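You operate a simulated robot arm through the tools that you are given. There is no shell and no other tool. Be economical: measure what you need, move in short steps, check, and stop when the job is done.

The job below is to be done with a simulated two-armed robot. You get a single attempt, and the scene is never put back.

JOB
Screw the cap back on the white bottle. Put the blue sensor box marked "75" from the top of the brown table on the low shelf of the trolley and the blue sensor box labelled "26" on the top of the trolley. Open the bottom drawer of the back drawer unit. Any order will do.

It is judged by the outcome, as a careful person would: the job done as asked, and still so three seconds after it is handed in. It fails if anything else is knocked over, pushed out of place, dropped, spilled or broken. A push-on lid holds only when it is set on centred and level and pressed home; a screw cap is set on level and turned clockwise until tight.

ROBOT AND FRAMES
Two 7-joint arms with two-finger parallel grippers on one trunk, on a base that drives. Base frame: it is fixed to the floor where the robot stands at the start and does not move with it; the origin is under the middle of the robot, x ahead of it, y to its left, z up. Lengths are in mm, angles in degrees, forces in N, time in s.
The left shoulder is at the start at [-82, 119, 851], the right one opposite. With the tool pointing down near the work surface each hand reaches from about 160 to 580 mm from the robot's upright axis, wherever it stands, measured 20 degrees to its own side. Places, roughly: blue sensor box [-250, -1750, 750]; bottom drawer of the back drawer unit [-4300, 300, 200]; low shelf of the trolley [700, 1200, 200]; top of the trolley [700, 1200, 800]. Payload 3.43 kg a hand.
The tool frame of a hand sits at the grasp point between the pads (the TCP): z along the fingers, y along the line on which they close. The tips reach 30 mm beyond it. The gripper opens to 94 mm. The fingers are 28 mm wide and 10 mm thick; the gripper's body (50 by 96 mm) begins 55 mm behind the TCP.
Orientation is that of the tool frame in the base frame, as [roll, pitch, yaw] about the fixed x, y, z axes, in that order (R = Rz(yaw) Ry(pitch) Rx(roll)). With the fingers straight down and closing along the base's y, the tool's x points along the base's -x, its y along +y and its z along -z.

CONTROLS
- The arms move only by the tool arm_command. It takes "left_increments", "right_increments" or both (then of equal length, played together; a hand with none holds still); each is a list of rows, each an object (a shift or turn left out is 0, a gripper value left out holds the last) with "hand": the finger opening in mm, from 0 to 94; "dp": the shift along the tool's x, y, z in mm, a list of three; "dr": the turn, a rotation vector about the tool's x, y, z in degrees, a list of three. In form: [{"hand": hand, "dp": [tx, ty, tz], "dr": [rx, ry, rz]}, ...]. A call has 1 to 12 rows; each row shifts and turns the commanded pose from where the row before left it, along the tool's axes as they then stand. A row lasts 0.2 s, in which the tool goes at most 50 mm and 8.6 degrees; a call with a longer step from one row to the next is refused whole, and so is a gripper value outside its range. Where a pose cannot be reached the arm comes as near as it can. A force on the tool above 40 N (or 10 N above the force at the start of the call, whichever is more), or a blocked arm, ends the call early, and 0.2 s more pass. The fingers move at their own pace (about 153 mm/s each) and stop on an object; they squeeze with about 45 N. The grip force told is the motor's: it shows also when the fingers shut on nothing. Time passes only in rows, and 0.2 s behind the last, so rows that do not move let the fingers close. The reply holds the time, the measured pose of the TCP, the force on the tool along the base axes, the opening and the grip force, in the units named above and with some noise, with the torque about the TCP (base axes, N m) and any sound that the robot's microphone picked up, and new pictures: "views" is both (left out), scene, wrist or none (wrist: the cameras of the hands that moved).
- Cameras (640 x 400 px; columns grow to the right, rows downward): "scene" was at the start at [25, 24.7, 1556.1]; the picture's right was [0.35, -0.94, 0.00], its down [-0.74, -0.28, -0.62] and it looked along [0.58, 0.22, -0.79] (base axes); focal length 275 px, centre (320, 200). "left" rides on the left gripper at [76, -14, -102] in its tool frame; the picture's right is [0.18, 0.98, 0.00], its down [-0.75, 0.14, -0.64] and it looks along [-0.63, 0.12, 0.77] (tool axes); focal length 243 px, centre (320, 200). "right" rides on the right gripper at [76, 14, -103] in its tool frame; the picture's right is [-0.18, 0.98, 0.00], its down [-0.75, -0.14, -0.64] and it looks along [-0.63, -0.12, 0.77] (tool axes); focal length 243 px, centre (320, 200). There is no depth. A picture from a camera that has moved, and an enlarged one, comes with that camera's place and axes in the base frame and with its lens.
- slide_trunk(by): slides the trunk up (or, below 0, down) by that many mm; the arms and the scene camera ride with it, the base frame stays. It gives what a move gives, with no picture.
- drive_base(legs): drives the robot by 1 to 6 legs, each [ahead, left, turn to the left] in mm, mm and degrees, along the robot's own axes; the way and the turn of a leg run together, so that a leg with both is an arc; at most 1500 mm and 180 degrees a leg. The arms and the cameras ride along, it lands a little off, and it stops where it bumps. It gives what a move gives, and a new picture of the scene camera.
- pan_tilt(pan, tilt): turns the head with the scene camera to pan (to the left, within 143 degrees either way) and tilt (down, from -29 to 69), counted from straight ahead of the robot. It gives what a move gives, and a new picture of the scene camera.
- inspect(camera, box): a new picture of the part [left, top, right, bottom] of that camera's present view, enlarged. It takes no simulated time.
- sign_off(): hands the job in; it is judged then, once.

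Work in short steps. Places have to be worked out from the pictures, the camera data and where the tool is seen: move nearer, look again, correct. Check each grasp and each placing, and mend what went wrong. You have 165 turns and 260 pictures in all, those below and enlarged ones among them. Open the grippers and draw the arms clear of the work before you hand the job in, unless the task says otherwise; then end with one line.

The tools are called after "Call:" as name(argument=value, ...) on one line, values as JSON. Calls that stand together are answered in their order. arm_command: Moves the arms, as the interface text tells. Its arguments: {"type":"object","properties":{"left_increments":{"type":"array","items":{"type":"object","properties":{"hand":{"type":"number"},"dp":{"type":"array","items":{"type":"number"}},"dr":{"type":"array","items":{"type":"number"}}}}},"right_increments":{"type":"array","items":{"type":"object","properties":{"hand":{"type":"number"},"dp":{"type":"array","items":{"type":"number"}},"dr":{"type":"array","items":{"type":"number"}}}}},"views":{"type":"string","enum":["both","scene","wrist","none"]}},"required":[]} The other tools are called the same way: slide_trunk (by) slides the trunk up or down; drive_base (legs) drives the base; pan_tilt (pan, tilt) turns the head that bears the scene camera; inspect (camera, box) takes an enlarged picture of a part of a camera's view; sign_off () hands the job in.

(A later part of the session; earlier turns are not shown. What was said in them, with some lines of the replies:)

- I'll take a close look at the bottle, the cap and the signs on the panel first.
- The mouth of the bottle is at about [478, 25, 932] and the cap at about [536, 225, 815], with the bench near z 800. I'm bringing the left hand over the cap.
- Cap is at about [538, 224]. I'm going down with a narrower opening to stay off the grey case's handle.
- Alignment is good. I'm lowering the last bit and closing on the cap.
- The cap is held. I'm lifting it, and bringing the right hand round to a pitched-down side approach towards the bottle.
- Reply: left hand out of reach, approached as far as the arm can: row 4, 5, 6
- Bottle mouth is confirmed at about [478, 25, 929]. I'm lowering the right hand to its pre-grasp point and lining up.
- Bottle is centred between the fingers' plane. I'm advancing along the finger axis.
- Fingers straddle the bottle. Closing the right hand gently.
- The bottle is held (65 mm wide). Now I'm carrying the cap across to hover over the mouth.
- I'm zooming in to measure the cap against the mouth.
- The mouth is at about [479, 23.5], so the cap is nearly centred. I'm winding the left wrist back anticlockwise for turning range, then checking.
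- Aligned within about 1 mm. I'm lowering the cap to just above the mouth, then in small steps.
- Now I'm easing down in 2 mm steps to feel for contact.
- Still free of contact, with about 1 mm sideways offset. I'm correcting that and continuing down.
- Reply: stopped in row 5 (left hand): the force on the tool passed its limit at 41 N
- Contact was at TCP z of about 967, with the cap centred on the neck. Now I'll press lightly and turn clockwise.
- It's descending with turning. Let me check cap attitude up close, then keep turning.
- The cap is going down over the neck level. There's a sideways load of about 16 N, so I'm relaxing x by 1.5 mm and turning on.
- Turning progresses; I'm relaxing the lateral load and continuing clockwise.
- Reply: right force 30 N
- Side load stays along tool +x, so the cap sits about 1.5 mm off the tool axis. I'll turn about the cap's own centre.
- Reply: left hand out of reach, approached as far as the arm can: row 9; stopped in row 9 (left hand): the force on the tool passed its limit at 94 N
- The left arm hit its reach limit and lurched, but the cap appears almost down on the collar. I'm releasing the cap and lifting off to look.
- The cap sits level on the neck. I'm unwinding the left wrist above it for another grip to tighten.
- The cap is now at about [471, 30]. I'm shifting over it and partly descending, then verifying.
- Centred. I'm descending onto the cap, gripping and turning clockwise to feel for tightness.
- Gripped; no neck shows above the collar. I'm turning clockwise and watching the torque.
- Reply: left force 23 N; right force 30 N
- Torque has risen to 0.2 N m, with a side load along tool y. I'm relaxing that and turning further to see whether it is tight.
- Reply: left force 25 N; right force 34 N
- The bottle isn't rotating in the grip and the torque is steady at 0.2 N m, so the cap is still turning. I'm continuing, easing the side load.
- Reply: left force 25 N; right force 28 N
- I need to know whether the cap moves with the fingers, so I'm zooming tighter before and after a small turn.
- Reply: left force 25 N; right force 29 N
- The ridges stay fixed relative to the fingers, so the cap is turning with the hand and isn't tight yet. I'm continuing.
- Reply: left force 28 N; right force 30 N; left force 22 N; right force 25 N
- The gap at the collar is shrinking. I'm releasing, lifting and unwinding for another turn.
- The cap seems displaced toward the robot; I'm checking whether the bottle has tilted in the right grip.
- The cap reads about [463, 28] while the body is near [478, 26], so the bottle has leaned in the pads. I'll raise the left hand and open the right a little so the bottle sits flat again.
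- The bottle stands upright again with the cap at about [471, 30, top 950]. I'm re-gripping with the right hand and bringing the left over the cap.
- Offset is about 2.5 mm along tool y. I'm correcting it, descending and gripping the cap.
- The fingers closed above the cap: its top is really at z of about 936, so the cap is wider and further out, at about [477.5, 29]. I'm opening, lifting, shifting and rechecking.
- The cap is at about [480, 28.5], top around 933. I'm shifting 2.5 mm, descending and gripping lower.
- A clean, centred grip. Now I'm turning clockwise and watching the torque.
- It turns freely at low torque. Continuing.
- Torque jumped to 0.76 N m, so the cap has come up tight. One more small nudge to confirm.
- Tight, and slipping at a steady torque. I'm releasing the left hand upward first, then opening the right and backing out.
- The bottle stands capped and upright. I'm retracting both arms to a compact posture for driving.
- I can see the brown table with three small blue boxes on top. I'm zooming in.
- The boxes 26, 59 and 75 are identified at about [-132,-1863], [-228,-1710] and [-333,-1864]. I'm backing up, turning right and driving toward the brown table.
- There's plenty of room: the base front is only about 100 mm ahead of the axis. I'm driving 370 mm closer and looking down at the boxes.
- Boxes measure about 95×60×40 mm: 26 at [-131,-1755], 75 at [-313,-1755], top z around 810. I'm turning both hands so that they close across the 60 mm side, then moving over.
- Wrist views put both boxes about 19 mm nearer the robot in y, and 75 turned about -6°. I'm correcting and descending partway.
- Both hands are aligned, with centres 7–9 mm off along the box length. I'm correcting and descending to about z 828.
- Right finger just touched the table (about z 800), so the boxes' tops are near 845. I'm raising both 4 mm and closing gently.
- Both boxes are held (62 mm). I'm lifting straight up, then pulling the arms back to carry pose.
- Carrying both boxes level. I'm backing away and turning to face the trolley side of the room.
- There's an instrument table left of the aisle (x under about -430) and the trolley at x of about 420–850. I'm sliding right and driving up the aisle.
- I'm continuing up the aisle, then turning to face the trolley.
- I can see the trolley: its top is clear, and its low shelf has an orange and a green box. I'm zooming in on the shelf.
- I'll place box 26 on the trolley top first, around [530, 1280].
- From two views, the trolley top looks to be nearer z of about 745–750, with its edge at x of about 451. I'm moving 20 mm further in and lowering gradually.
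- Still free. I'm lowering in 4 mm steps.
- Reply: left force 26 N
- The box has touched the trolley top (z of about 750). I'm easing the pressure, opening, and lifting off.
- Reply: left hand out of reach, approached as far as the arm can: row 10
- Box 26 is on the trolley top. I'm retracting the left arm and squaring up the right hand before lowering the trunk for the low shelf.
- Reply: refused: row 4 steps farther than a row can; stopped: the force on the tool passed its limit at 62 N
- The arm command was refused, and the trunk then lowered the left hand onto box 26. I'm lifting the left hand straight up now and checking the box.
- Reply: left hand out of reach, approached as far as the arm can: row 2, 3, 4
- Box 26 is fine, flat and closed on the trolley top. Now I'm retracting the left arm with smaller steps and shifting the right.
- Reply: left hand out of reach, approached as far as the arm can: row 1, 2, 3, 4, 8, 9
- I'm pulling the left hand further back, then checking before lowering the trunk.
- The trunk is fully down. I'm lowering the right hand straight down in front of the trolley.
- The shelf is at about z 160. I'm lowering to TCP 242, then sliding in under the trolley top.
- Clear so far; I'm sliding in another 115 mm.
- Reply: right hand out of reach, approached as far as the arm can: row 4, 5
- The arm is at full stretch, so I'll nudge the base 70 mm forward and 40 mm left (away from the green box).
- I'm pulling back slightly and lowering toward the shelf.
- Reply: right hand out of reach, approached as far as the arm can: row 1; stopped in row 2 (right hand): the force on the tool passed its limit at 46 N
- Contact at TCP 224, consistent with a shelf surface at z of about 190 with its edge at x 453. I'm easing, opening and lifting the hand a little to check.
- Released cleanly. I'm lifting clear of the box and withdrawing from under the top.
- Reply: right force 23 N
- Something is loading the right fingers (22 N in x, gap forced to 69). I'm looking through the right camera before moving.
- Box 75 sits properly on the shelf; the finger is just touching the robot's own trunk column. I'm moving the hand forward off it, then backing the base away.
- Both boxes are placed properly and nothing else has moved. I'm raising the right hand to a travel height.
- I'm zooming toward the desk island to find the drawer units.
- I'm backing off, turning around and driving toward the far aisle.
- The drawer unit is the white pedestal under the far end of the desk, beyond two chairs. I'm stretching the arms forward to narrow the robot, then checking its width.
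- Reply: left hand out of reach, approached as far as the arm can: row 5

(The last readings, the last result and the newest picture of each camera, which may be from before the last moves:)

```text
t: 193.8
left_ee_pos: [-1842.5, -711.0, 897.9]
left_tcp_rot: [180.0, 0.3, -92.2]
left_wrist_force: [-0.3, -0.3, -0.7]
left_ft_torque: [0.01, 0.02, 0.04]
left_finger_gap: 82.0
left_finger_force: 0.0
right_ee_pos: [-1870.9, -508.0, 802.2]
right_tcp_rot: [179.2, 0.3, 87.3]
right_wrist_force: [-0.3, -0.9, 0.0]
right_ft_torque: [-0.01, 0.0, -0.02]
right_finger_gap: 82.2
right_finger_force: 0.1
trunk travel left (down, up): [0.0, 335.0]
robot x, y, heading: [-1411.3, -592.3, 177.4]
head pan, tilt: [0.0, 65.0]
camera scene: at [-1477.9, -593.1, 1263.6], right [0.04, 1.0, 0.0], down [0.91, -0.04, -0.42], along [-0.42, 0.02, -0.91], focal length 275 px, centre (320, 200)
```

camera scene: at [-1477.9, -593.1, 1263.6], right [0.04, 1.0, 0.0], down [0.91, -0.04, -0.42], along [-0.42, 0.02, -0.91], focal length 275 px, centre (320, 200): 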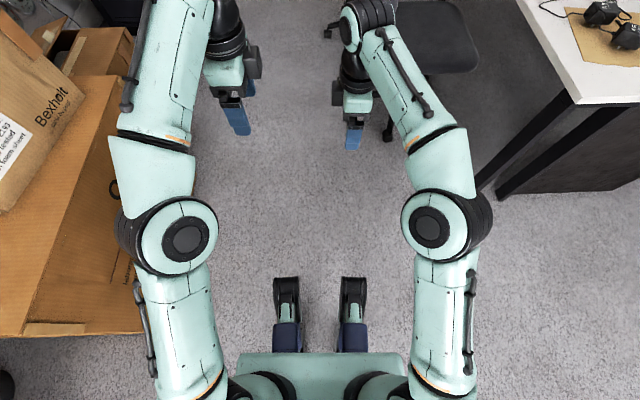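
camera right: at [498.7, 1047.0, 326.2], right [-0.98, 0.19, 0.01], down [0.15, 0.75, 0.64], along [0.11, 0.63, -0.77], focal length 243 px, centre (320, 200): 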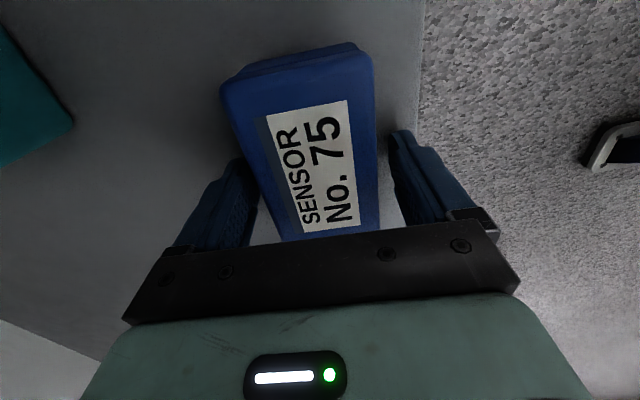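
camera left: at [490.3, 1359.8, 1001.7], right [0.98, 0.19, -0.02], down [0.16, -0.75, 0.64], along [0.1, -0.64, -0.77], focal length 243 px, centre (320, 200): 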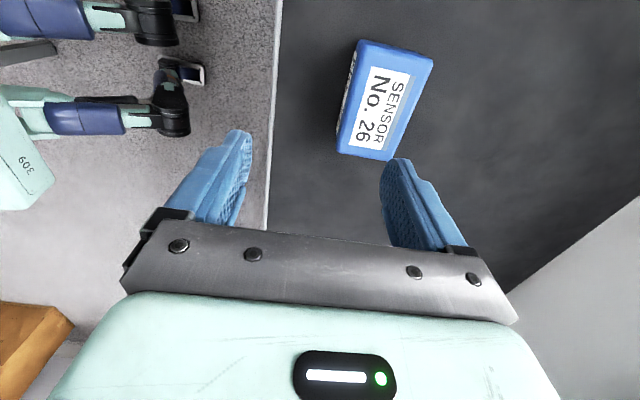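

Now the robot is about ±320 mm wide. I'm strafing into the corridor's middle (y of about -860) and driving in.

Call:
drive_base(legs=[[0, 265, 2.5], [1300, 0, 0]])

Call:
pan_tilt(pan=-25, tilt=25)

```text
t: 202.8
left_ee_pos: [-3154.2, -1021.5, 898.6]
left_tcp_rot: [-180.0, 0.4, -88.1]
left_wrist_force: [-0.4, 0.5, -0.7]
left_ft_torque: [-0.02, -0.04, -0.01]
left_finger_gap: 82.3
left_finger_force: 0.1
right_ee_pos: [-3198.2, -818.2, 801.6]
right_tcp_rot: [179.2, 0.2, 91.4]
right_wrist_force: [0.3, 0.0, 0.0]
right_ft_torque: [-0.01, -0.03, 0.01]
right_finger_gap: 82.1
right_finger_force: 0.0
trunk travel left (down, up): [0.0, 335.0]
robot x, y, heading: [-2733.3, -873.4, -178.2]
head pan, tilt: [0.0, 65.0]
camera scene: at [-2799.1, -876.4, 1263.5], right [-0.03, 1.0, 0.0], down [0.91, 0.03, -0.42], along [-0.42, -0.01, -0.91], focal length 275 px, centre (320, 200)
```

scene: 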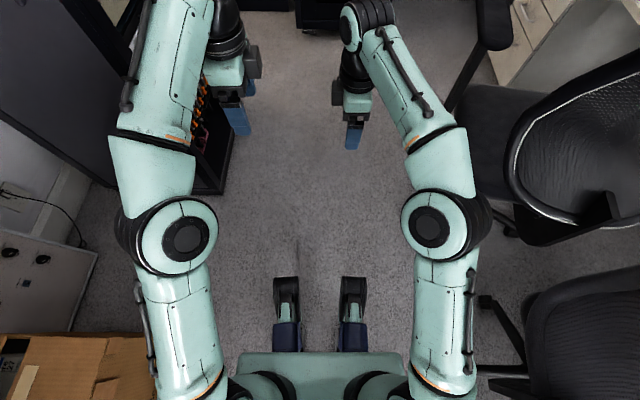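

```text
t: 203.9
left_ee_pos: [-3154.7, -1021.3, 899.4]
left_tcp_rot: [-180.0, 0.4, -88.2]
left_wrist_force: [-0.1, 0.2, -0.9]
left_ft_torque: [0.02, 0.0, 0.02]
left_finger_gap: 82.1
left_finger_force: 0.0
right_ee_pos: [-3198.4, -819.6, 802.2]
right_tcp_rot: [179.2, 0.2, 91.5]
right_wrist_force: [0.4, 0.0, 0.3]
right_ft_torque: [0.01, -0.01, 0.0]
right_finger_gap: 81.9
right_finger_force: 0.0
trunk travel left (down, up): [0.0, 335.0]
robot x, y, heading: [-2730.2, -873.9, -178.3]
head pan, tilt: [-25.0, 25.0]
camera scene: at [-2822.9, -838.2, 1319.1], right [0.4, 0.92, 0.0], down [0.39, -0.17, -0.91], along [-0.83, 0.36, -0.42], focal length 275 px, centre (320, 200)
```

scene: 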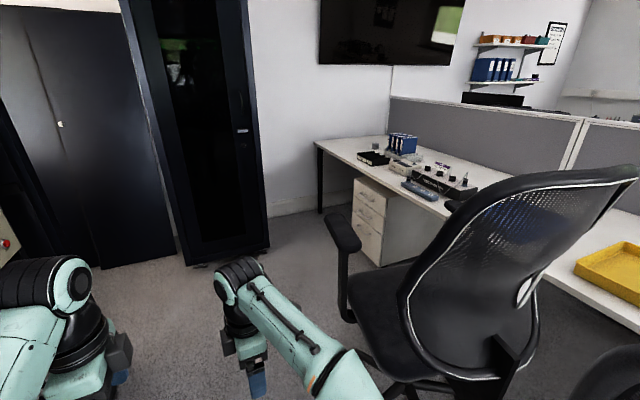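

The back drawer unit is visible now. Zooming.

Call:
inspect(camera="scene", box=[310, 130, 470, 280])

```text
2.67 times, centred on (390, 205) of scene
camera zoom: at [-2822.9, -838.2, 1319.1], right [0.4, 0.92, 0.0], down [0.39, -0.17, -0.91], along [-0.83, 0.36, -0.42], focal length 732 px, centre (133, 187)
```

zoom: 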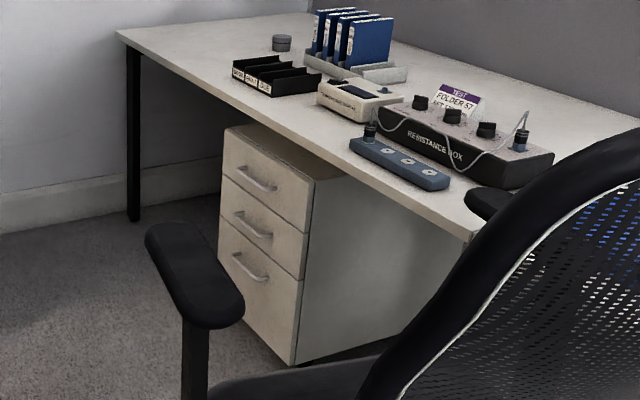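

The bottom drawer's handle is near [-4360, 195, 205] on a front at y of about 220, facing -y. I'm driving past the chair and turning to face it.

Call:
drive_base(legs=[[700, 0, -1.7], [700, 0, 0]])

Call:
pan_tilt(pan=-50, tilt=40)

```text
t: 211.1
left_ee_pos: [-4537.4, -1001.7, 898.2]
left_tcp_rot: [179.7, 0.3, -90.6]
left_wrist_force: [-1.0, -0.4, -0.2]
left_ft_torque: [-0.03, -0.01, 0.0]
left_finger_gap: 82.0
left_finger_force: 0.1
right_ee_pos: [-4566.0, -798.1, 803.1]
right_tcp_rot: [178.0, -0.1, 89.6]
right_wrist_force: [17.4, 3.5, -1.4]
right_ft_torque: [-0.13, 1.05, 0.09]
right_finger_gap: 72.0
right_finger_force: 0.0
trunk travel left (down, up): [0.0, 335.0]
robot x, y, heading: [-4111.9, -873.6, 179.2]
head pan, tilt: [-25.0, 25.0]
stopped in leg 2: the force on the tool passed its limit at 74 N (the readings are from after the stop); the commanded pose is now the measured one
camera scene: at [-4197.2, -833.4, 1319.3], right [0.44, 0.9, 0.0], down [0.38, -0.18, -0.91], along [-0.82, 0.39, -0.42], focal length 275 px, centre (320, 200)
```

scene: 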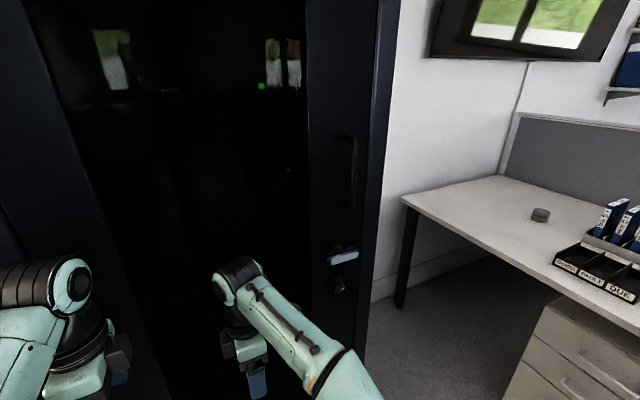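

```text
t: 211.9
left_ee_pos: [-4537.7, -1002.3, 898.9]
left_tcp_rot: [180.0, 0.3, -90.7]
left_wrist_force: [0.0, -0.2, -0.5]
left_ft_torque: [0.0, 0.0, 0.02]
left_finger_gap: 82.1
left_finger_force: 0.1
right_ee_pos: [-4566.7, -799.2, 801.8]
right_tcp_rot: [178.0, 0.1, 89.4]
right_wrist_force: [19.4, 1.9, -1.3]
right_ft_torque: [-0.19, 1.26, 0.16]
right_finger_gap: 70.6
right_finger_force: 0.1
trunk travel left (down, up): [0.0, 335.0]
robot x, y, heading: [-4113.4, -871.2, 179.3]
head pan, tilt: [-50.0, 40.0]
camera scene: at [-4168.1, -807.8, 1296.0], right [0.77, 0.63, 0.0], down [0.41, -0.5, -0.77], along [-0.49, 0.59, -0.64], focal length 275 px, centre (320, 200)
```

scene: 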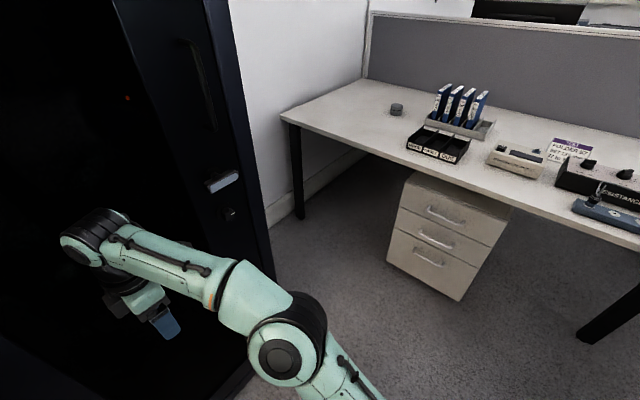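

The right fingertips touched the cabinet, which is nearer than I estimated. I'm backing off straight away.

Call:
drive_base(legs=[[-160, 0, 0]])

Call:
inspect(camera="scene", box=[280, 60, 640, 320])

```text
t: 213.4
left_ee_pos: [-4380.4, -1004.1, 898.3]
left_tcp_rot: [-180.0, 0.3, -90.6]
left_wrist_force: [0.1, 0.5, -0.2]
left_ft_torque: [0.02, 0.03, -0.02]
left_finger_gap: 81.9
left_finger_force: 0.1
right_ee_pos: [-4409.0, -801.8, 802.7]
right_tcp_rot: [178.0, 0.0, 89.5]
right_wrist_force: [-0.2, 0.6, 0.3]
right_ft_torque: [0.01, 0.05, 0.01]
right_finger_gap: 82.0
right_finger_force: 0.1
trunk travel left (down, up): [0.0, 335.0]
robot x, y, heading: [-3952.5, -875.4, 179.0]
head pan, tilt: [-50.0, 40.0]
camera scene: at [-4010.9, -810.3, 1295.9], right [0.78, 0.63, 0.0], down [0.41, -0.5, -0.77], along [-0.48, 0.59, -0.64], focal length 275 px, centre (320, 200)
```

scene: 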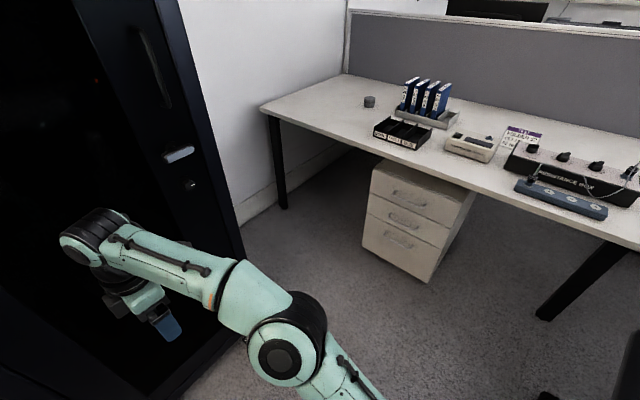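

```text
1.54 times, centred on (460, 190) of scene
camera zoom: at [-4010.9, -810.3, 1295.9], right [0.78, 0.63, 0.0], down [0.41, -0.5, -0.77], along [-0.48, 0.59, -0.64], focal length 423 px, centre (105, 215)
```

zoom: 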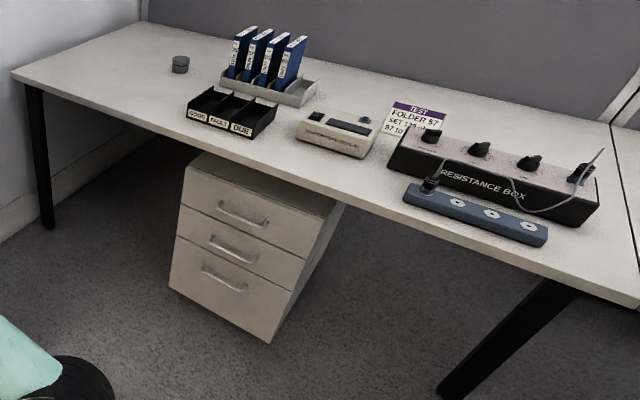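

Two-view triangulation puts the bottom handle at about [-4285, 141, 260], with the front at y of about 178, centred x -4288. I'm turning to face +y and strafing so the left hand lines up.

Call:
drive_base(legs=[[0, 0, -89], [0, 240, 0]])

Call:
pan_tilt(pan=5, tilt=35)

```text
t: 219.9
left_ee_pos: [-4320.5, -444.7, 899.6]
left_tcp_rot: [180.0, 0.3, 179.7]
left_wrist_force: [-1.5, -0.2, -0.3]
left_ft_torque: [0.0, 0.03, 0.0]
left_finger_gap: 82.0
left_finger_force: 0.1
right_ee_pos: [-4119.3, -412.3, 802.0]
right_tcp_rot: [178.0, 0.0, -0.3]
right_wrist_force: [0.2, -0.9, 0.1]
right_ft_torque: [0.0, 0.02, -0.01]
right_finger_gap: 82.1
right_finger_force: 0.0
trunk travel left (down, up): [0.0, 335.0]
robot x, y, heading: [-4190.8, -867.3, 89.7]
head pan, tilt: [-50.0, 40.0]
camera scene: at [-4125.6, -814.3, 1295.8], right [0.64, -0.77, 0.0], down [-0.5, -0.41, -0.77], along [0.59, 0.49, -0.64], focal length 275 px, centre (320, 200)
```

scene: 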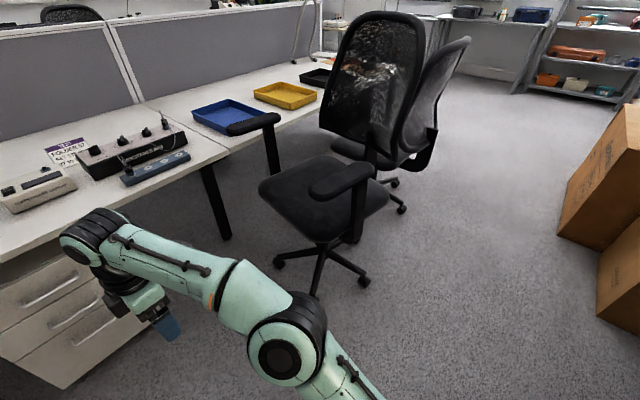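

```text
t: 221.1
left_ee_pos: [-4321.0, -443.0, 897.4]
left_tcp_rot: [-180.0, 0.3, 179.7]
left_wrist_force: [0.4, -0.2, 0.1]
left_ft_torque: [0.0, 0.01, -0.02]
left_finger_gap: 82.2
left_finger_force: 0.1
right_ee_pos: [-4118.0, -412.5, 802.3]
right_tcp_rot: [177.9, 0.0, -0.4]
right_wrist_force: [0.0, -0.9, -0.7]
right_ft_torque: [0.02, -0.01, 0.03]
right_finger_gap: 82.2
right_finger_force: 0.0
trunk travel left (down, up): [0.0, 335.0]
robot x, y, heading: [-4189.2, -870.5, 89.3]
head pan, tilt: [5.0, 35.0]
camera scene: at [-4197.9, -780.6, 1303.4], right [1.0, 0.08, 0.0], down [0.04, -0.57, -0.82], along [-0.06, 0.82, -0.57], focal length 275 px, centre (320, 200)
```

scene: 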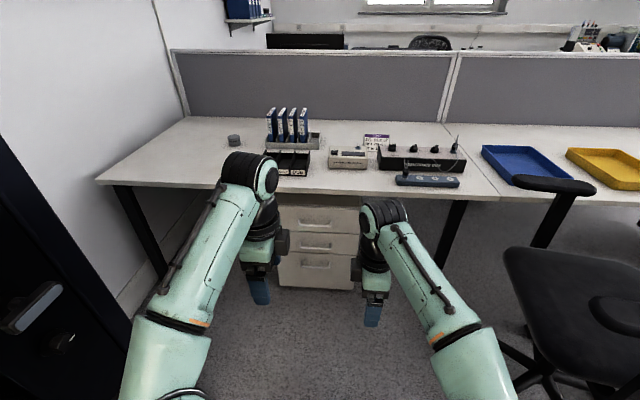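

Call:
inspect(camera="scene", box=[256, 195, 376, 295])

Call:
arm_command(left_increments=[{"dp": [0, 0, 40]}, {"dp": [0, 0, 42]}, {"dp": [0, 0, 42]}, {"dp": [0, 0, 42]}, {"dp": [0, 0, 42]}, {"dp": [0, 0, 42]}, {"dp": [0, 0, 42]}, {"dp": [0, 0, 42]}, {"dp": [0, 0, 42]}, {"dp": [0, 0, 40]}, {"dp": [0, 0, 30]}], views="none")

```text
4.00 times, centred on (316, 245) of scene
camera zoom: at [-4197.9, -780.6, 1303.4], right [1.0, 0.08, 0.0], down [0.04, -0.57, -0.82], along [-0.06, 0.82, -0.57], focal length 1099 px, centre (336, 20)
```

zoom: 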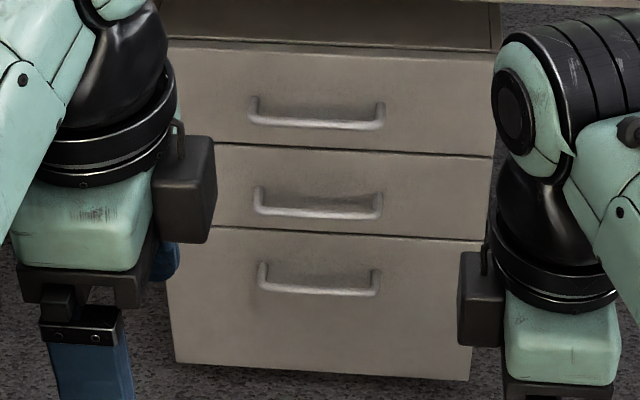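

```text
t: 223.5
left_ee_pos: [-4319.0, -444.0, 451.2]
left_tcp_rot: [-180.0, 0.3, 179.7]
left_wrist_force: [0.4, -0.4, -0.4]
left_ft_torque: [0.01, -0.02, 0.01]
left_finger_gap: 81.8
left_finger_force: 0.1
right_ee_pos: [-4119.3, -413.7, 801.1]
right_tcp_rot: [178.0, 0.0, -0.4]
right_wrist_force: [-0.3, -0.5, -0.3]
right_ft_torque: [-0.02, -0.03, -0.03]
right_finger_gap: 82.0
right_finger_force: 0.2
trunk travel left (down, up): [0.0, 335.0]
robot x, y, heading: [-4186.4, -871.3, 89.5]
head pan, tilt: [5.0, 35.0]
```

The handle is confirmed at about [-4286, 139, 260], about 140 mm long. I'm pitching the left hand up to horizontal while extending it, and pulling the right hand back a bit.

Call:
arm_command(left_increments=[{"dr": [-8.5, 0, 0]}, {"dr": [-8.5, 0, 0]}, {"dr": [-8.5, 0, 0]}, {"dr": [-8.5, 0, 0]}, {"dr": [-8.5, 0, 0]}, {"dr": [-8.5, 0, 0], "dp": [0, 0, 22]}, {"dr": [-8.5, 0, 0], "dp": [0, 0, 22]}, {"dr": [-8.5, 0, 0], "dp": [0, 0, 22]}, {"dr": [-8.5, 0, 0], "dp": [0, 0, 22]}, {"dr": [-8.5, 0, 0], "dp": [0, 0, 22]}, {"dr": [-5, 0, 0]}], right_increments=[{"dp": [0, 20, -20]}, {"dp": [0, 20, -20]}, {"dp": [0, 20, -20]}, {"dp": [0, 20, -20]}, {}, {}, {}, {}, {}, {}, {}], views="both")

```text
t: 225.9
left_ee_pos: [-4318.9, -352.1, 397.9]
left_tcp_rot: [89.9, 0.3, 179.7]
left_wrist_force: [0.5, 0.0, 0.2]
left_ft_torque: [0.0, -0.02, 0.02]
left_finger_gap: 82.0
left_finger_force: 0.0
right_ee_pos: [-4116.6, -488.7, 884.4]
right_tcp_rot: [177.9, 0.0, -0.3]
right_wrist_force: [-0.6, 0.1, 0.6]
right_ft_torque: [0.0, -0.01, -0.01]
right_finger_gap: 82.1
right_finger_force: 0.1
trunk travel left (down, up): [0.0, 335.0]
robot x, y, heading: [-4192.5, -872.9, 89.5]
head pan, tilt: [5.0, 35.0]
camera scene: at [-4198.0, -780.6, 1303.4], right [1.0, 0.08, 0.0], down [0.04, -0.57, -0.82], along [-0.06, 0.82, -0.57], focal length 275 px, centre (320, 200)
camera right: at [-4041.6, -498.5, 988.6], right [-0.19, -0.98, 0.03], down [-0.75, 0.17, 0.64], along [-0.63, 0.09, -0.77], focal length 243 px, centre (320, 200)
camera left: at [-4395.3, -454.2, 382.3], right [-0.19, 0.0, 0.98], down [0.75, -0.65, 0.14], along [0.63, 0.76, 0.12], focal length 243 px, centre (320, 200)
```

scene: 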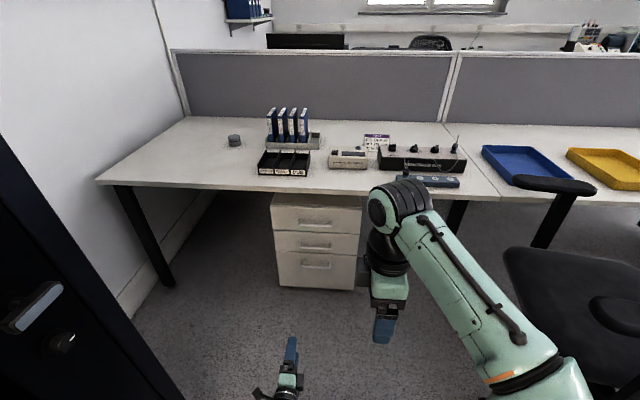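
right: 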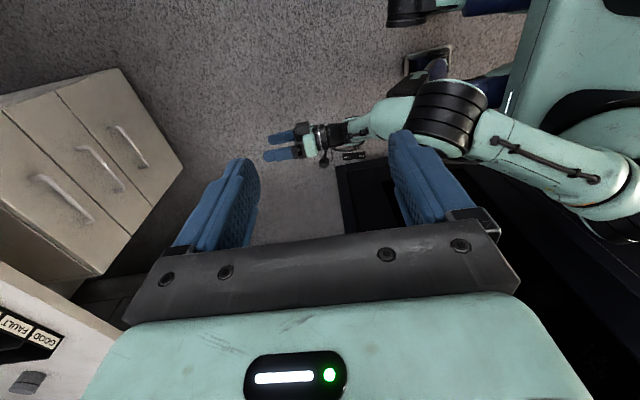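
left: 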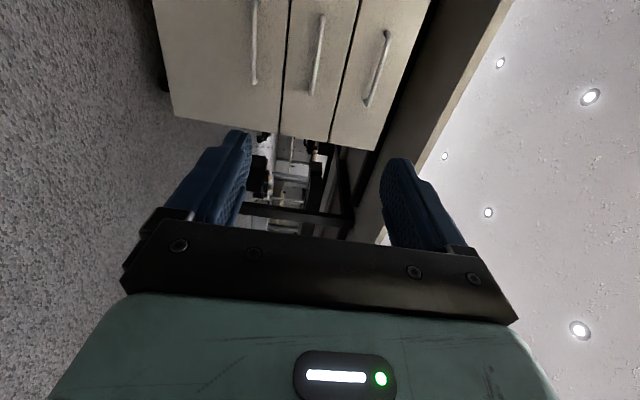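

The left hand is horizontal. I'm lowering it to handle height and centring in x, then viewing again.

Call:
arm_command(left_increments=[{"hand": 70, "dp": [-8, -34, 0]}, {"dp": [-8, -34, 0]}, {"dp": [-8, -34, 0]}, {"dp": [-8, -34, 0]}, {}], views="both")

```text
t: 227.1
left_ee_pos: [-4283.6, -348.7, 262.7]
left_tcp_rot: [90.1, 0.2, 179.7]
left_wrist_force: [0.5, 0.5, 0.4]
left_ft_torque: [0.0, 0.0, 0.04]
left_finger_gap: 69.9
left_finger_force: 0.0
right_ee_pos: [-4116.6, -489.0, 884.0]
right_tcp_rot: [178.0, 0.0, -0.3]
right_wrist_force: [-0.2, -0.6, -0.4]
right_ft_torque: [0.0, 0.03, -0.03]
right_finger_gap: 82.0
right_finger_force: 0.1
trunk travel left (down, up): [0.0, 335.0]
robot x, y, heading: [-4188.8, -870.8, 89.5]
head pan, tilt: [5.0, 35.0]
camera scene: at [-4198.0, -780.6, 1303.4], right [1.0, 0.08, 0.0], down [0.04, -0.57, -0.82], along [-0.06, 0.82, -0.57], focal length 275 px, centre (320, 200)
camera left: at [-4361.5, -452.3, 248.2], right [-0.19, 0.0, 0.98], down [0.75, -0.65, 0.15], along [0.63, 0.76, 0.12], focal length 243 px, centre (320, 200)
```

scene: 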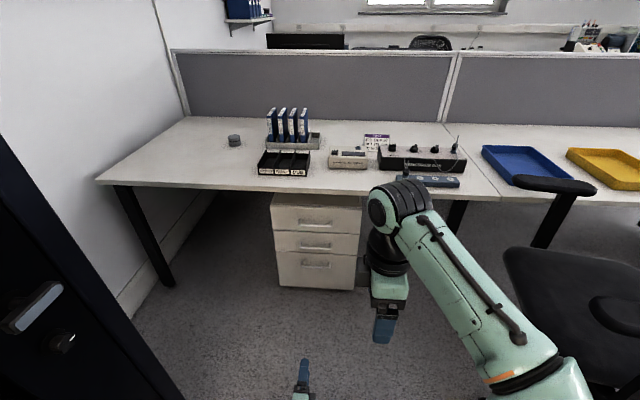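
left: 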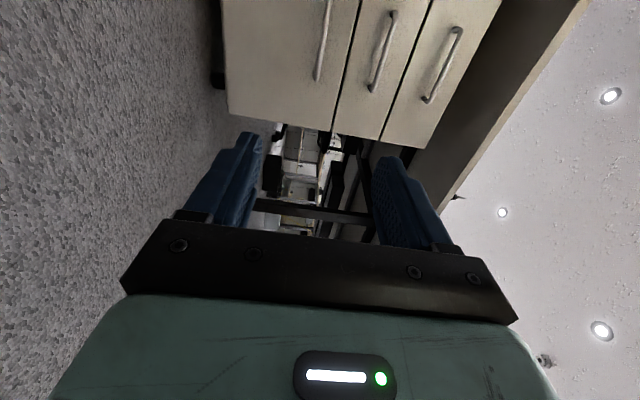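

Bar height is about 264, matching the TCP. I'm driving the base forward 370 mm and then rechecking.

Call:
drive_base(legs=[[370, 0, 0.4]])

Call:
inspect(camera="left", box=[0, 0, 640, 400])

```text
t: 229.5
left_ee_pos: [-4283.3, 18.4, 261.9]
left_tcp_rot: [90.0, 0.3, -180.0]
left_wrist_force: [-0.2, 0.0, -0.1]
left_ft_torque: [0.02, 0.03, -0.02]
left_finger_gap: 69.9
left_finger_force: 0.0
right_ee_pos: [-4115.4, -121.3, 883.5]
right_tcp_rot: [178.1, 0.0, 0.1]
right_wrist_force: [0.1, 0.7, -1.1]
right_ft_torque: [0.0, -0.01, 0.0]
right_finger_gap: 82.0
right_finger_force: 0.1
trunk travel left (down, up): [0.0, 335.0]
robot x, y, heading: [-4187.8, -507.0, 89.6]
head pan, tilt: [5.0, 35.0]
camera scene: at [-4196.0, -413.2, 1303.4], right [1.0, 0.08, 0.0], down [0.05, -0.57, -0.82], along [-0.07, 0.82, -0.57], focal length 275 px, centre (320, 200)
```

scene: 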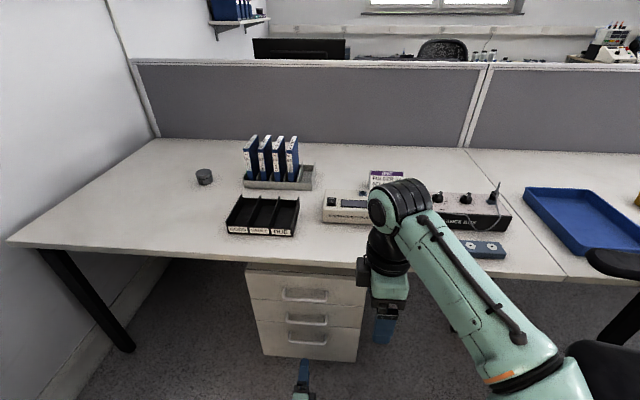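

```text
1.00 times, centred on (320, 200) of left (not enlarged: the box is as wide or as high as the picture)
camera zoom: at [-4361.1, -85.6, 248.5], right [-0.19, 0.0, 0.98], down [0.75, -0.64, 0.15], along [0.63, 0.77, 0.12], focal length 243 px, centre (320, 200)
```

zoom: 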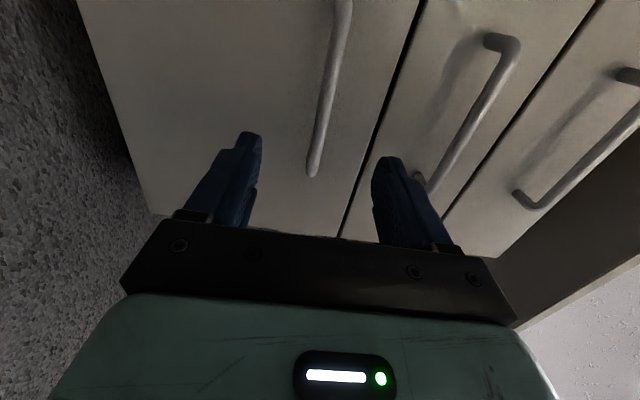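

The bar is at y of about 123, z about 267. I'm raising 5 mm, driving 95 mm closer and checking.

Call:
arm_command(left_increments=[{"hand": 56, "dp": [0, 5, 0]}, {}], views="none")

Call:
drive_base(legs=[[80, 0, 0]])

Call:
inspect(camera="left", box=[0, 0, 640, 400])

```text
t: 230.1
left_ee_pos: [-4283.7, 17.4, 268.8]
left_tcp_rot: [90.0, 0.4, -180.0]
left_wrist_force: [-0.1, -0.4, -0.3]
left_ft_torque: [-0.02, -0.02, -0.02]
left_finger_gap: 56.2
left_finger_force: 0.1
right_ee_pos: [-4115.8, -120.5, 884.8]
right_tcp_rot: [177.9, -0.1, 0.0]
right_wrist_force: [1.0, -0.4, -1.1]
right_ft_torque: [0.02, -0.01, -0.02]
right_finger_gap: 82.0
right_finger_force: 0.1
trunk travel left (down, up): [0.0, 335.0]
robot x, y, heading: [-4187.1, -504.1, 89.8]
head pan, tilt: [5.0, 35.0]
```

```text
t: 231.2
left_ee_pos: [-4284.2, 97.8, 269.8]
left_tcp_rot: [90.0, 0.4, 180.0]
left_wrist_force: [0.5, -0.2, -0.1]
left_ft_torque: [0.0, 0.01, -0.02]
left_finger_gap: 56.2
left_finger_force: 0.0
right_ee_pos: [-4116.0, -40.9, 884.6]
right_tcp_rot: [178.0, 0.0, 0.1]
right_wrist_force: [0.6, -0.1, 0.5]
right_ft_torque: [0.02, 0.02, -0.02]
right_finger_gap: 82.0
right_finger_force: 0.0
trunk travel left (down, up): [0.0, 335.0]
robot x, y, heading: [-4188.5, -426.9, 89.6]
head pan, tilt: [5.0, 35.0]
camera scene: at [-4195.6, -332.4, 1303.4], right [1.0, 0.08, 0.0], down [0.05, -0.57, -0.82], along [-0.07, 0.82, -0.57], focal length 275 px, centre (320, 200)
```

scene: 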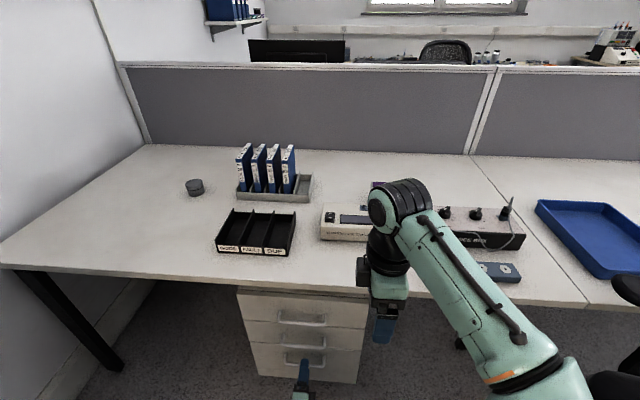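

```text
1.00 times, centred on (320, 200) of left (not enlarged: the box is as wide or as high as the picture)
camera zoom: at [-4361.1, -4.8, 253.1], right [-0.19, 0.0, 0.98], down [0.75, -0.64, 0.15], along [0.63, 0.77, 0.12], focal length 243 px, centre (320, 200)
```

zoom: 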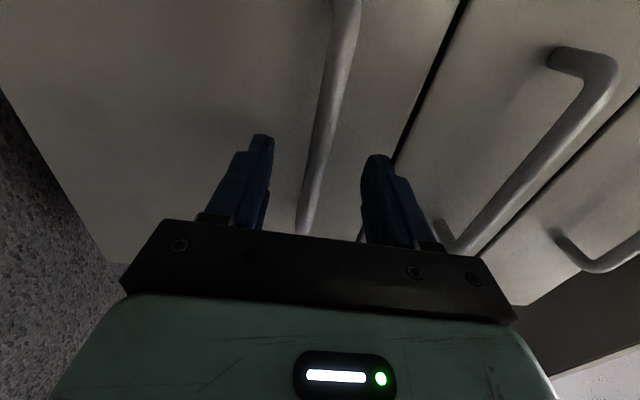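

The bar lies between the fingertips. I'm advancing the hand 17 mm and closing.

Call:
arm_command(left_increments=[{"dp": [0, 0, 7]}, {"dp": [0, 0, 6]}, {"dp": [0, 0, 4]}, {"hand": 40}, {"hand": 25}, {"hand": 12}, {"hand": 4}, {"hand": 4}], views="wrist")

```text
t: 232.9
left_ee_pos: [-4284.6, 113.2, 266.3]
left_tcp_rot: [90.4, 0.2, 180.0]
left_wrist_force: [3.7, 0.6, -17.4]
left_ft_torque: [-0.13, 0.74, 0.24]
left_finger_gap: 12.2
left_finger_force: 44.8
right_ee_pos: [-4116.3, -40.2, 884.6]
right_tcp_rot: [178.0, -0.1, 0.0]
right_wrist_force: [-0.9, 0.7, 0.2]
right_ft_torque: [-0.04, 0.02, -0.01]
right_finger_gap: 82.0
right_finger_force: 0.1
trunk travel left (down, up): [0.0, 335.0]
robot x, y, heading: [-4185.9, -421.6, 89.6]
head pan, tilt: [5.0, 35.0]
camera left: at [-4361.1, 10.4, 252.0], right [-0.19, 0.01, 0.98], down [0.75, -0.64, 0.15], along [0.63, 0.77, 0.12], focal length 243 px, centre (320, 200)
```

left: 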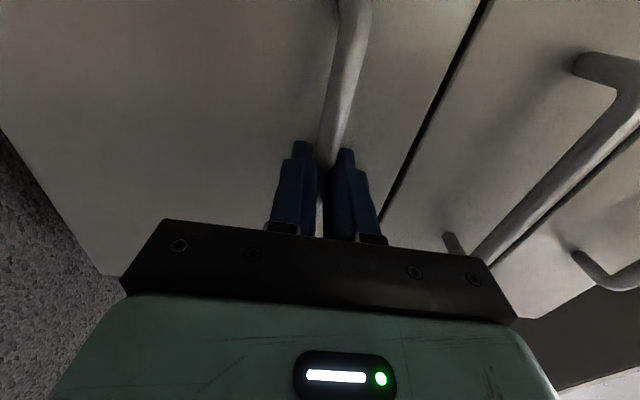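

The bar is held (12 mm). I'm relaxing the vertical load and starting to pull.

Call:
arm_command(left_increments=[{"dp": [0, -3, 0]}, {"dp": [0, 0, -8]}, {"dp": [0, 0, -12]}, {"dp": [0, 0, -15]}, {}], views="wrist")

```text
t: 234.2
left_ee_pos: [-4284.0, 79.4, 264.8]
left_tcp_rot: [89.9, 0.3, -179.9]
left_wrist_force: [0.2, -1.3, -4.1]
left_ft_torque: [-0.01, 0.84, -0.26]
left_finger_gap: 11.4
left_finger_force: 45.4
right_ee_pos: [-4116.2, -40.2, 883.9]
right_tcp_rot: [178.0, 0.0, 0.0]
right_wrist_force: [0.1, -0.4, -1.0]
right_ft_torque: [0.0, -0.03, 0.01]
right_finger_gap: 82.0
right_finger_force: 0.1
trunk travel left (down, up): [0.0, 335.0]
robot x, y, heading: [-4190.0, -423.1, 89.8]
head pan, tilt: [5.0, 35.0]
camera left: at [-4361.1, -22.9, 251.0], right [-0.19, 0.0, 0.98], down [0.75, -0.64, 0.14], along [0.63, 0.77, 0.12], focal length 243 px, centre (320, 200)
```

left: 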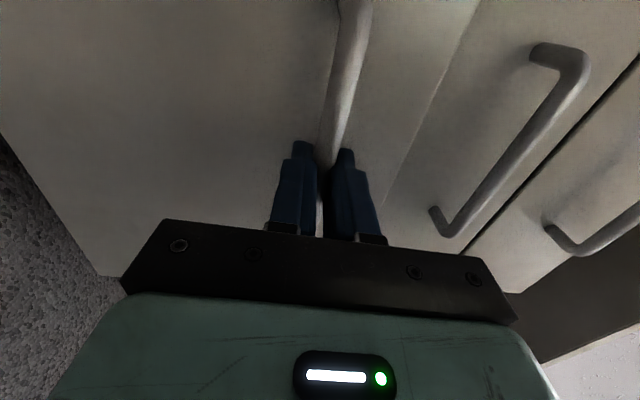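

The drawer slides with light force. I'm pulling it further by backing the base.

Call:
drive_base(legs=[[-130, 0, 0]])

```text
t: 235.4
left_ee_pos: [-4284.6, -47.8, 265.1]
left_tcp_rot: [90.0, 0.4, 179.9]
left_wrist_force: [1.7, 0.9, -2.9]
left_ft_torque: [-0.07, 0.63, 1.1]
left_finger_gap: 11.7
left_finger_force: 45.4
right_ee_pos: [-4115.3, -169.9, 883.6]
right_tcp_rot: [178.0, 0.0, -0.1]
right_wrist_force: [0.4, -0.4, -0.6]
right_ft_torque: [-0.01, 0.02, -0.01]
right_finger_gap: 82.1
right_finger_force: 0.1
trunk travel left (down, up): [0.0, 335.0]
robot x, y, heading: [-4184.9, -554.7, 89.3]
head pan, tilt: [5.0, 35.0]
camera scene: at [-4196.1, -461.6, 1303.4], right [1.0, 0.08, 0.0], down [0.05, -0.57, -0.82], along [-0.07, 0.82, -0.57], focal length 275 px, centre (320, 200)
```

scene: 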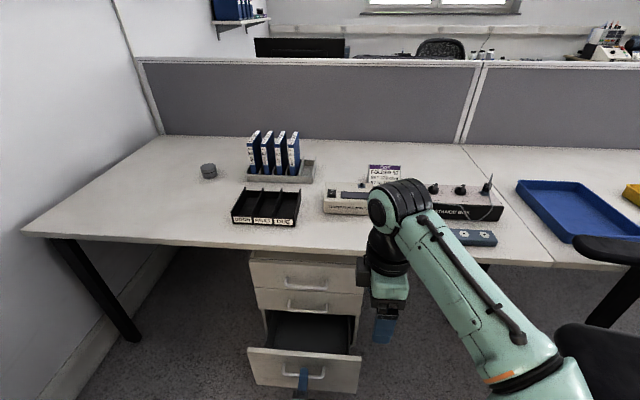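

The bottom drawer is open about 160 mm. I'm pulling another 110 mm.

Call:
drive_base(legs=[[-110, 0, 0.4]])

```text
t: 236.6
left_ee_pos: [-4284.6, -159.4, 266.0]
left_tcp_rot: [90.1, 0.4, 179.9]
left_wrist_force: [30.8, 0.7, -7.5]
left_ft_torque: [-0.1, 0.7, 0.67]
left_finger_gap: 11.8
left_finger_force: 45.5
right_ee_pos: [-4118.6, -278.1, 883.8]
right_tcp_rot: [177.9, -0.1, 0.4]
right_wrist_force: [0.1, 1.5, -0.2]
right_ft_torque: [-0.06, -0.01, 0.0]
right_finger_gap: 81.8
right_finger_force: 0.0
trunk travel left (down, up): [0.0, 335.0]
robot x, y, heading: [-4189.3, -664.6, 90.3]
head pan, tilt: [5.0, 35.0]
camera scene: at [-4196.0, -571.0, 1303.4], right [1.0, 0.09, 0.0], down [0.05, -0.57, -0.82], along [-0.07, 0.82, -0.57], focal length 275 px, centre (320, 200)
```

scene: 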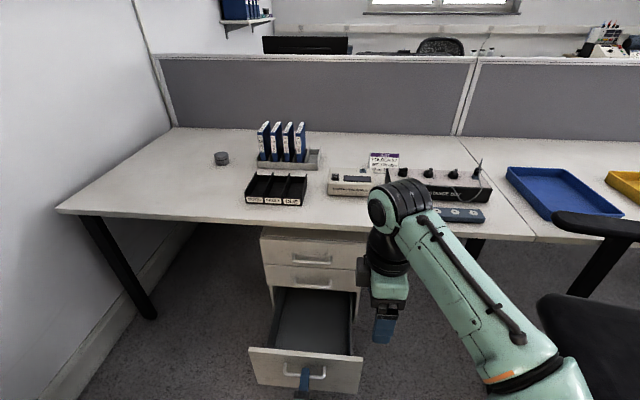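

Now open about 270 mm. I'm releasing the handle and backing straight out.

Call:
arm_command(left_increments=[{"hand": 20}, {"hand": 45}, {"hand": 56}, {}, {"dp": [0, 0, -20]}, {"dp": [0, 0, -20]}, {"dp": [0, 0, -10]}], views="wrist")

```text
t: 238.2
left_ee_pos: [-4285.3, -199.6, 274.6]
left_tcp_rot: [88.6, 0.5, 179.9]
left_wrist_force: [0.2, -0.1, -0.2]
left_ft_torque: [0.05, -0.03, 0.01]
left_finger_gap: 56.1
left_finger_force: 0.0
right_ee_pos: [-4120.8, -279.2, 884.8]
right_tcp_rot: [178.0, 0.0, 0.4]
right_wrist_force: [0.1, 0.0, -0.3]
right_ft_torque: [-0.02, -0.02, 0.0]
right_finger_gap: 81.9
right_finger_force: 0.0
trunk travel left (down, up): [0.0, 335.0]
robot x, y, heading: [-4188.2, -660.4, 90.1]
head pan, tilt: [5.0, 35.0]
camera left: at [-4362.7, -301.7, 257.2], right [-0.19, -0.02, 0.98], down [0.75, -0.65, 0.13], along [0.63, 0.76, 0.14], focal length 243 px, centre (320, 200)
```

left: 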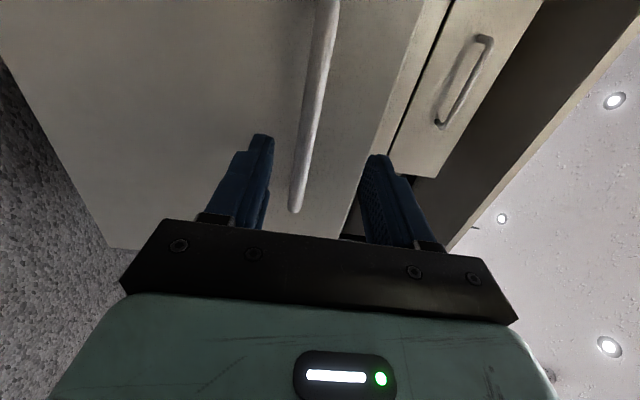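

Clear of the handle. I'm backing away and taking a last look.

Call:
drive_base(legs=[[-170, 0, 0]])

Call:
pan_tilt(pan=25, tilt=35)

Call:
pan_tilt(pan=80, tilt=15)

```text
t: 239.7
left_ee_pos: [-4284.4, -368.2, 274.0]
left_tcp_rot: [88.6, 0.5, 179.9]
left_wrist_force: [0.1, 0.2, -0.2]
left_ft_torque: [0.0, -0.01, 0.03]
left_finger_gap: 56.2
left_finger_force: 0.1
right_ee_pos: [-4119.0, -446.6, 884.1]
right_tcp_rot: [177.9, 0.0, 0.6]
right_wrist_force: [1.4, 0.0, 0.2]
right_ft_torque: [-0.04, 0.02, 0.01]
right_finger_gap: 82.0
right_finger_force: 0.1
trunk travel left (down, up): [0.0, 335.0]
robot x, y, heading: [-4187.6, -833.1, 90.3]
head pan, tilt: [5.0, 35.0]
camera scene: at [-4196.4, -740.1, 1303.4], right [1.0, 0.09, 0.0], down [0.05, -0.57, -0.82], along [-0.07, 0.82, -0.57], focal length 275 px, centre (320, 200)
```

scene: 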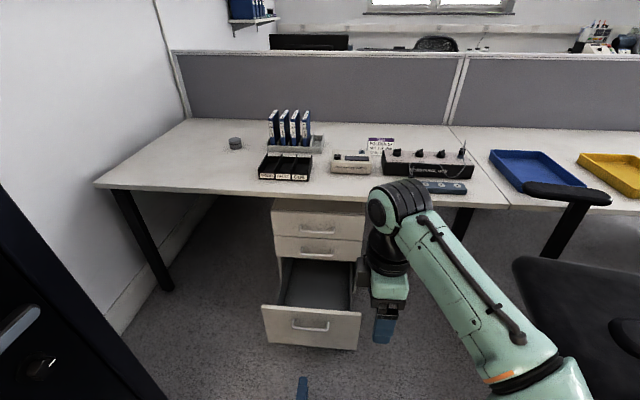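

```text
t: 240.5
left_ee_pos: [-4285.9, -367.6, 275.9]
left_tcp_rot: [88.7, 0.5, 179.9]
left_wrist_force: [0.7, 0.0, -0.6]
left_ft_torque: [0.03, 0.01, -0.03]
left_finger_gap: 56.3
left_finger_force: 0.1
right_ee_pos: [-4119.7, -447.4, 885.1]
right_tcp_rot: [178.0, 0.0, 0.6]
right_wrist_force: [0.3, 0.2, 0.2]
right_ft_torque: [0.01, 0.02, -0.01]
right_finger_gap: 82.2
right_finger_force: 0.0
trunk travel left (down, up): [0.0, 335.0]
robot x, y, heading: [-4188.2, -832.4, 90.3]
head pan, tilt: [25.0, 35.0]
camera scene: at [-4225.8, -747.9, 1303.4], right [0.9, 0.43, 0.0], down [0.24, -0.52, -0.82], along [-0.35, 0.74, -0.57], focal length 275 px, centre (320, 200)
```

scene: 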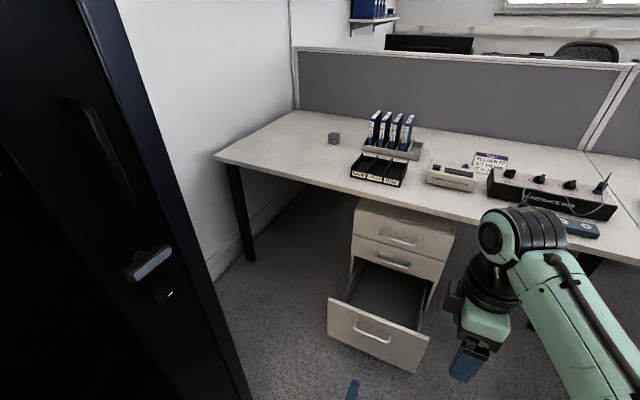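

```text
t: 241.8
left_ee_pos: [-4284.9, -367.9, 275.4]
left_tcp_rot: [88.7, 0.6, 179.9]
left_wrist_force: [0.0, 0.0, 0.8]
left_ft_torque: [0.01, 0.03, -0.01]
left_finger_gap: 56.0
left_finger_force: 0.0
right_ee_pos: [-4118.1, -446.9, 883.8]
right_tcp_rot: [178.0, -0.1, 0.4]
right_wrist_force: [0.6, 0.5, 0.0]
right_ft_torque: [-0.02, 0.01, 0.0]
right_finger_gap: 82.0
right_finger_force: 0.1
trunk travel left (down, up): [0.0, 335.0]
robot x, y, heading: [-4187.5, -830.9, 90.2]
head pan, tilt: [80.0, 15.0]
camera scene: at [-4280.4, -811.6, 1335.4], right [0.17, 0.99, 0.0], down [0.26, -0.04, -0.97], along [-0.95, 0.16, -0.26], focal length 275 px, centre (320, 200)
```

scene: 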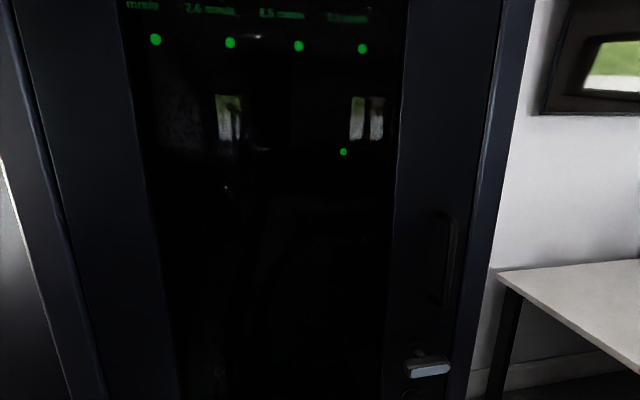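

The drawer stands open, the cabinet I touched is shut and in place, both grippers are open, and the arms are clear. I'm handing in.

Call:
sign_off()

```text
The job is handed in.
```

The white bottle is capped tight, box "26" is on the top of the trolley, box "75" is on its low shelf, and the bottom drawer of the back unit is open about 270 mm. On the way, the bottle shifted a few mm, a fingertip bumped the black glass cabinet (it looked shut and in place afterwards), and the left hand pressed on box 26 after it was set down (it still sits flat and closed).
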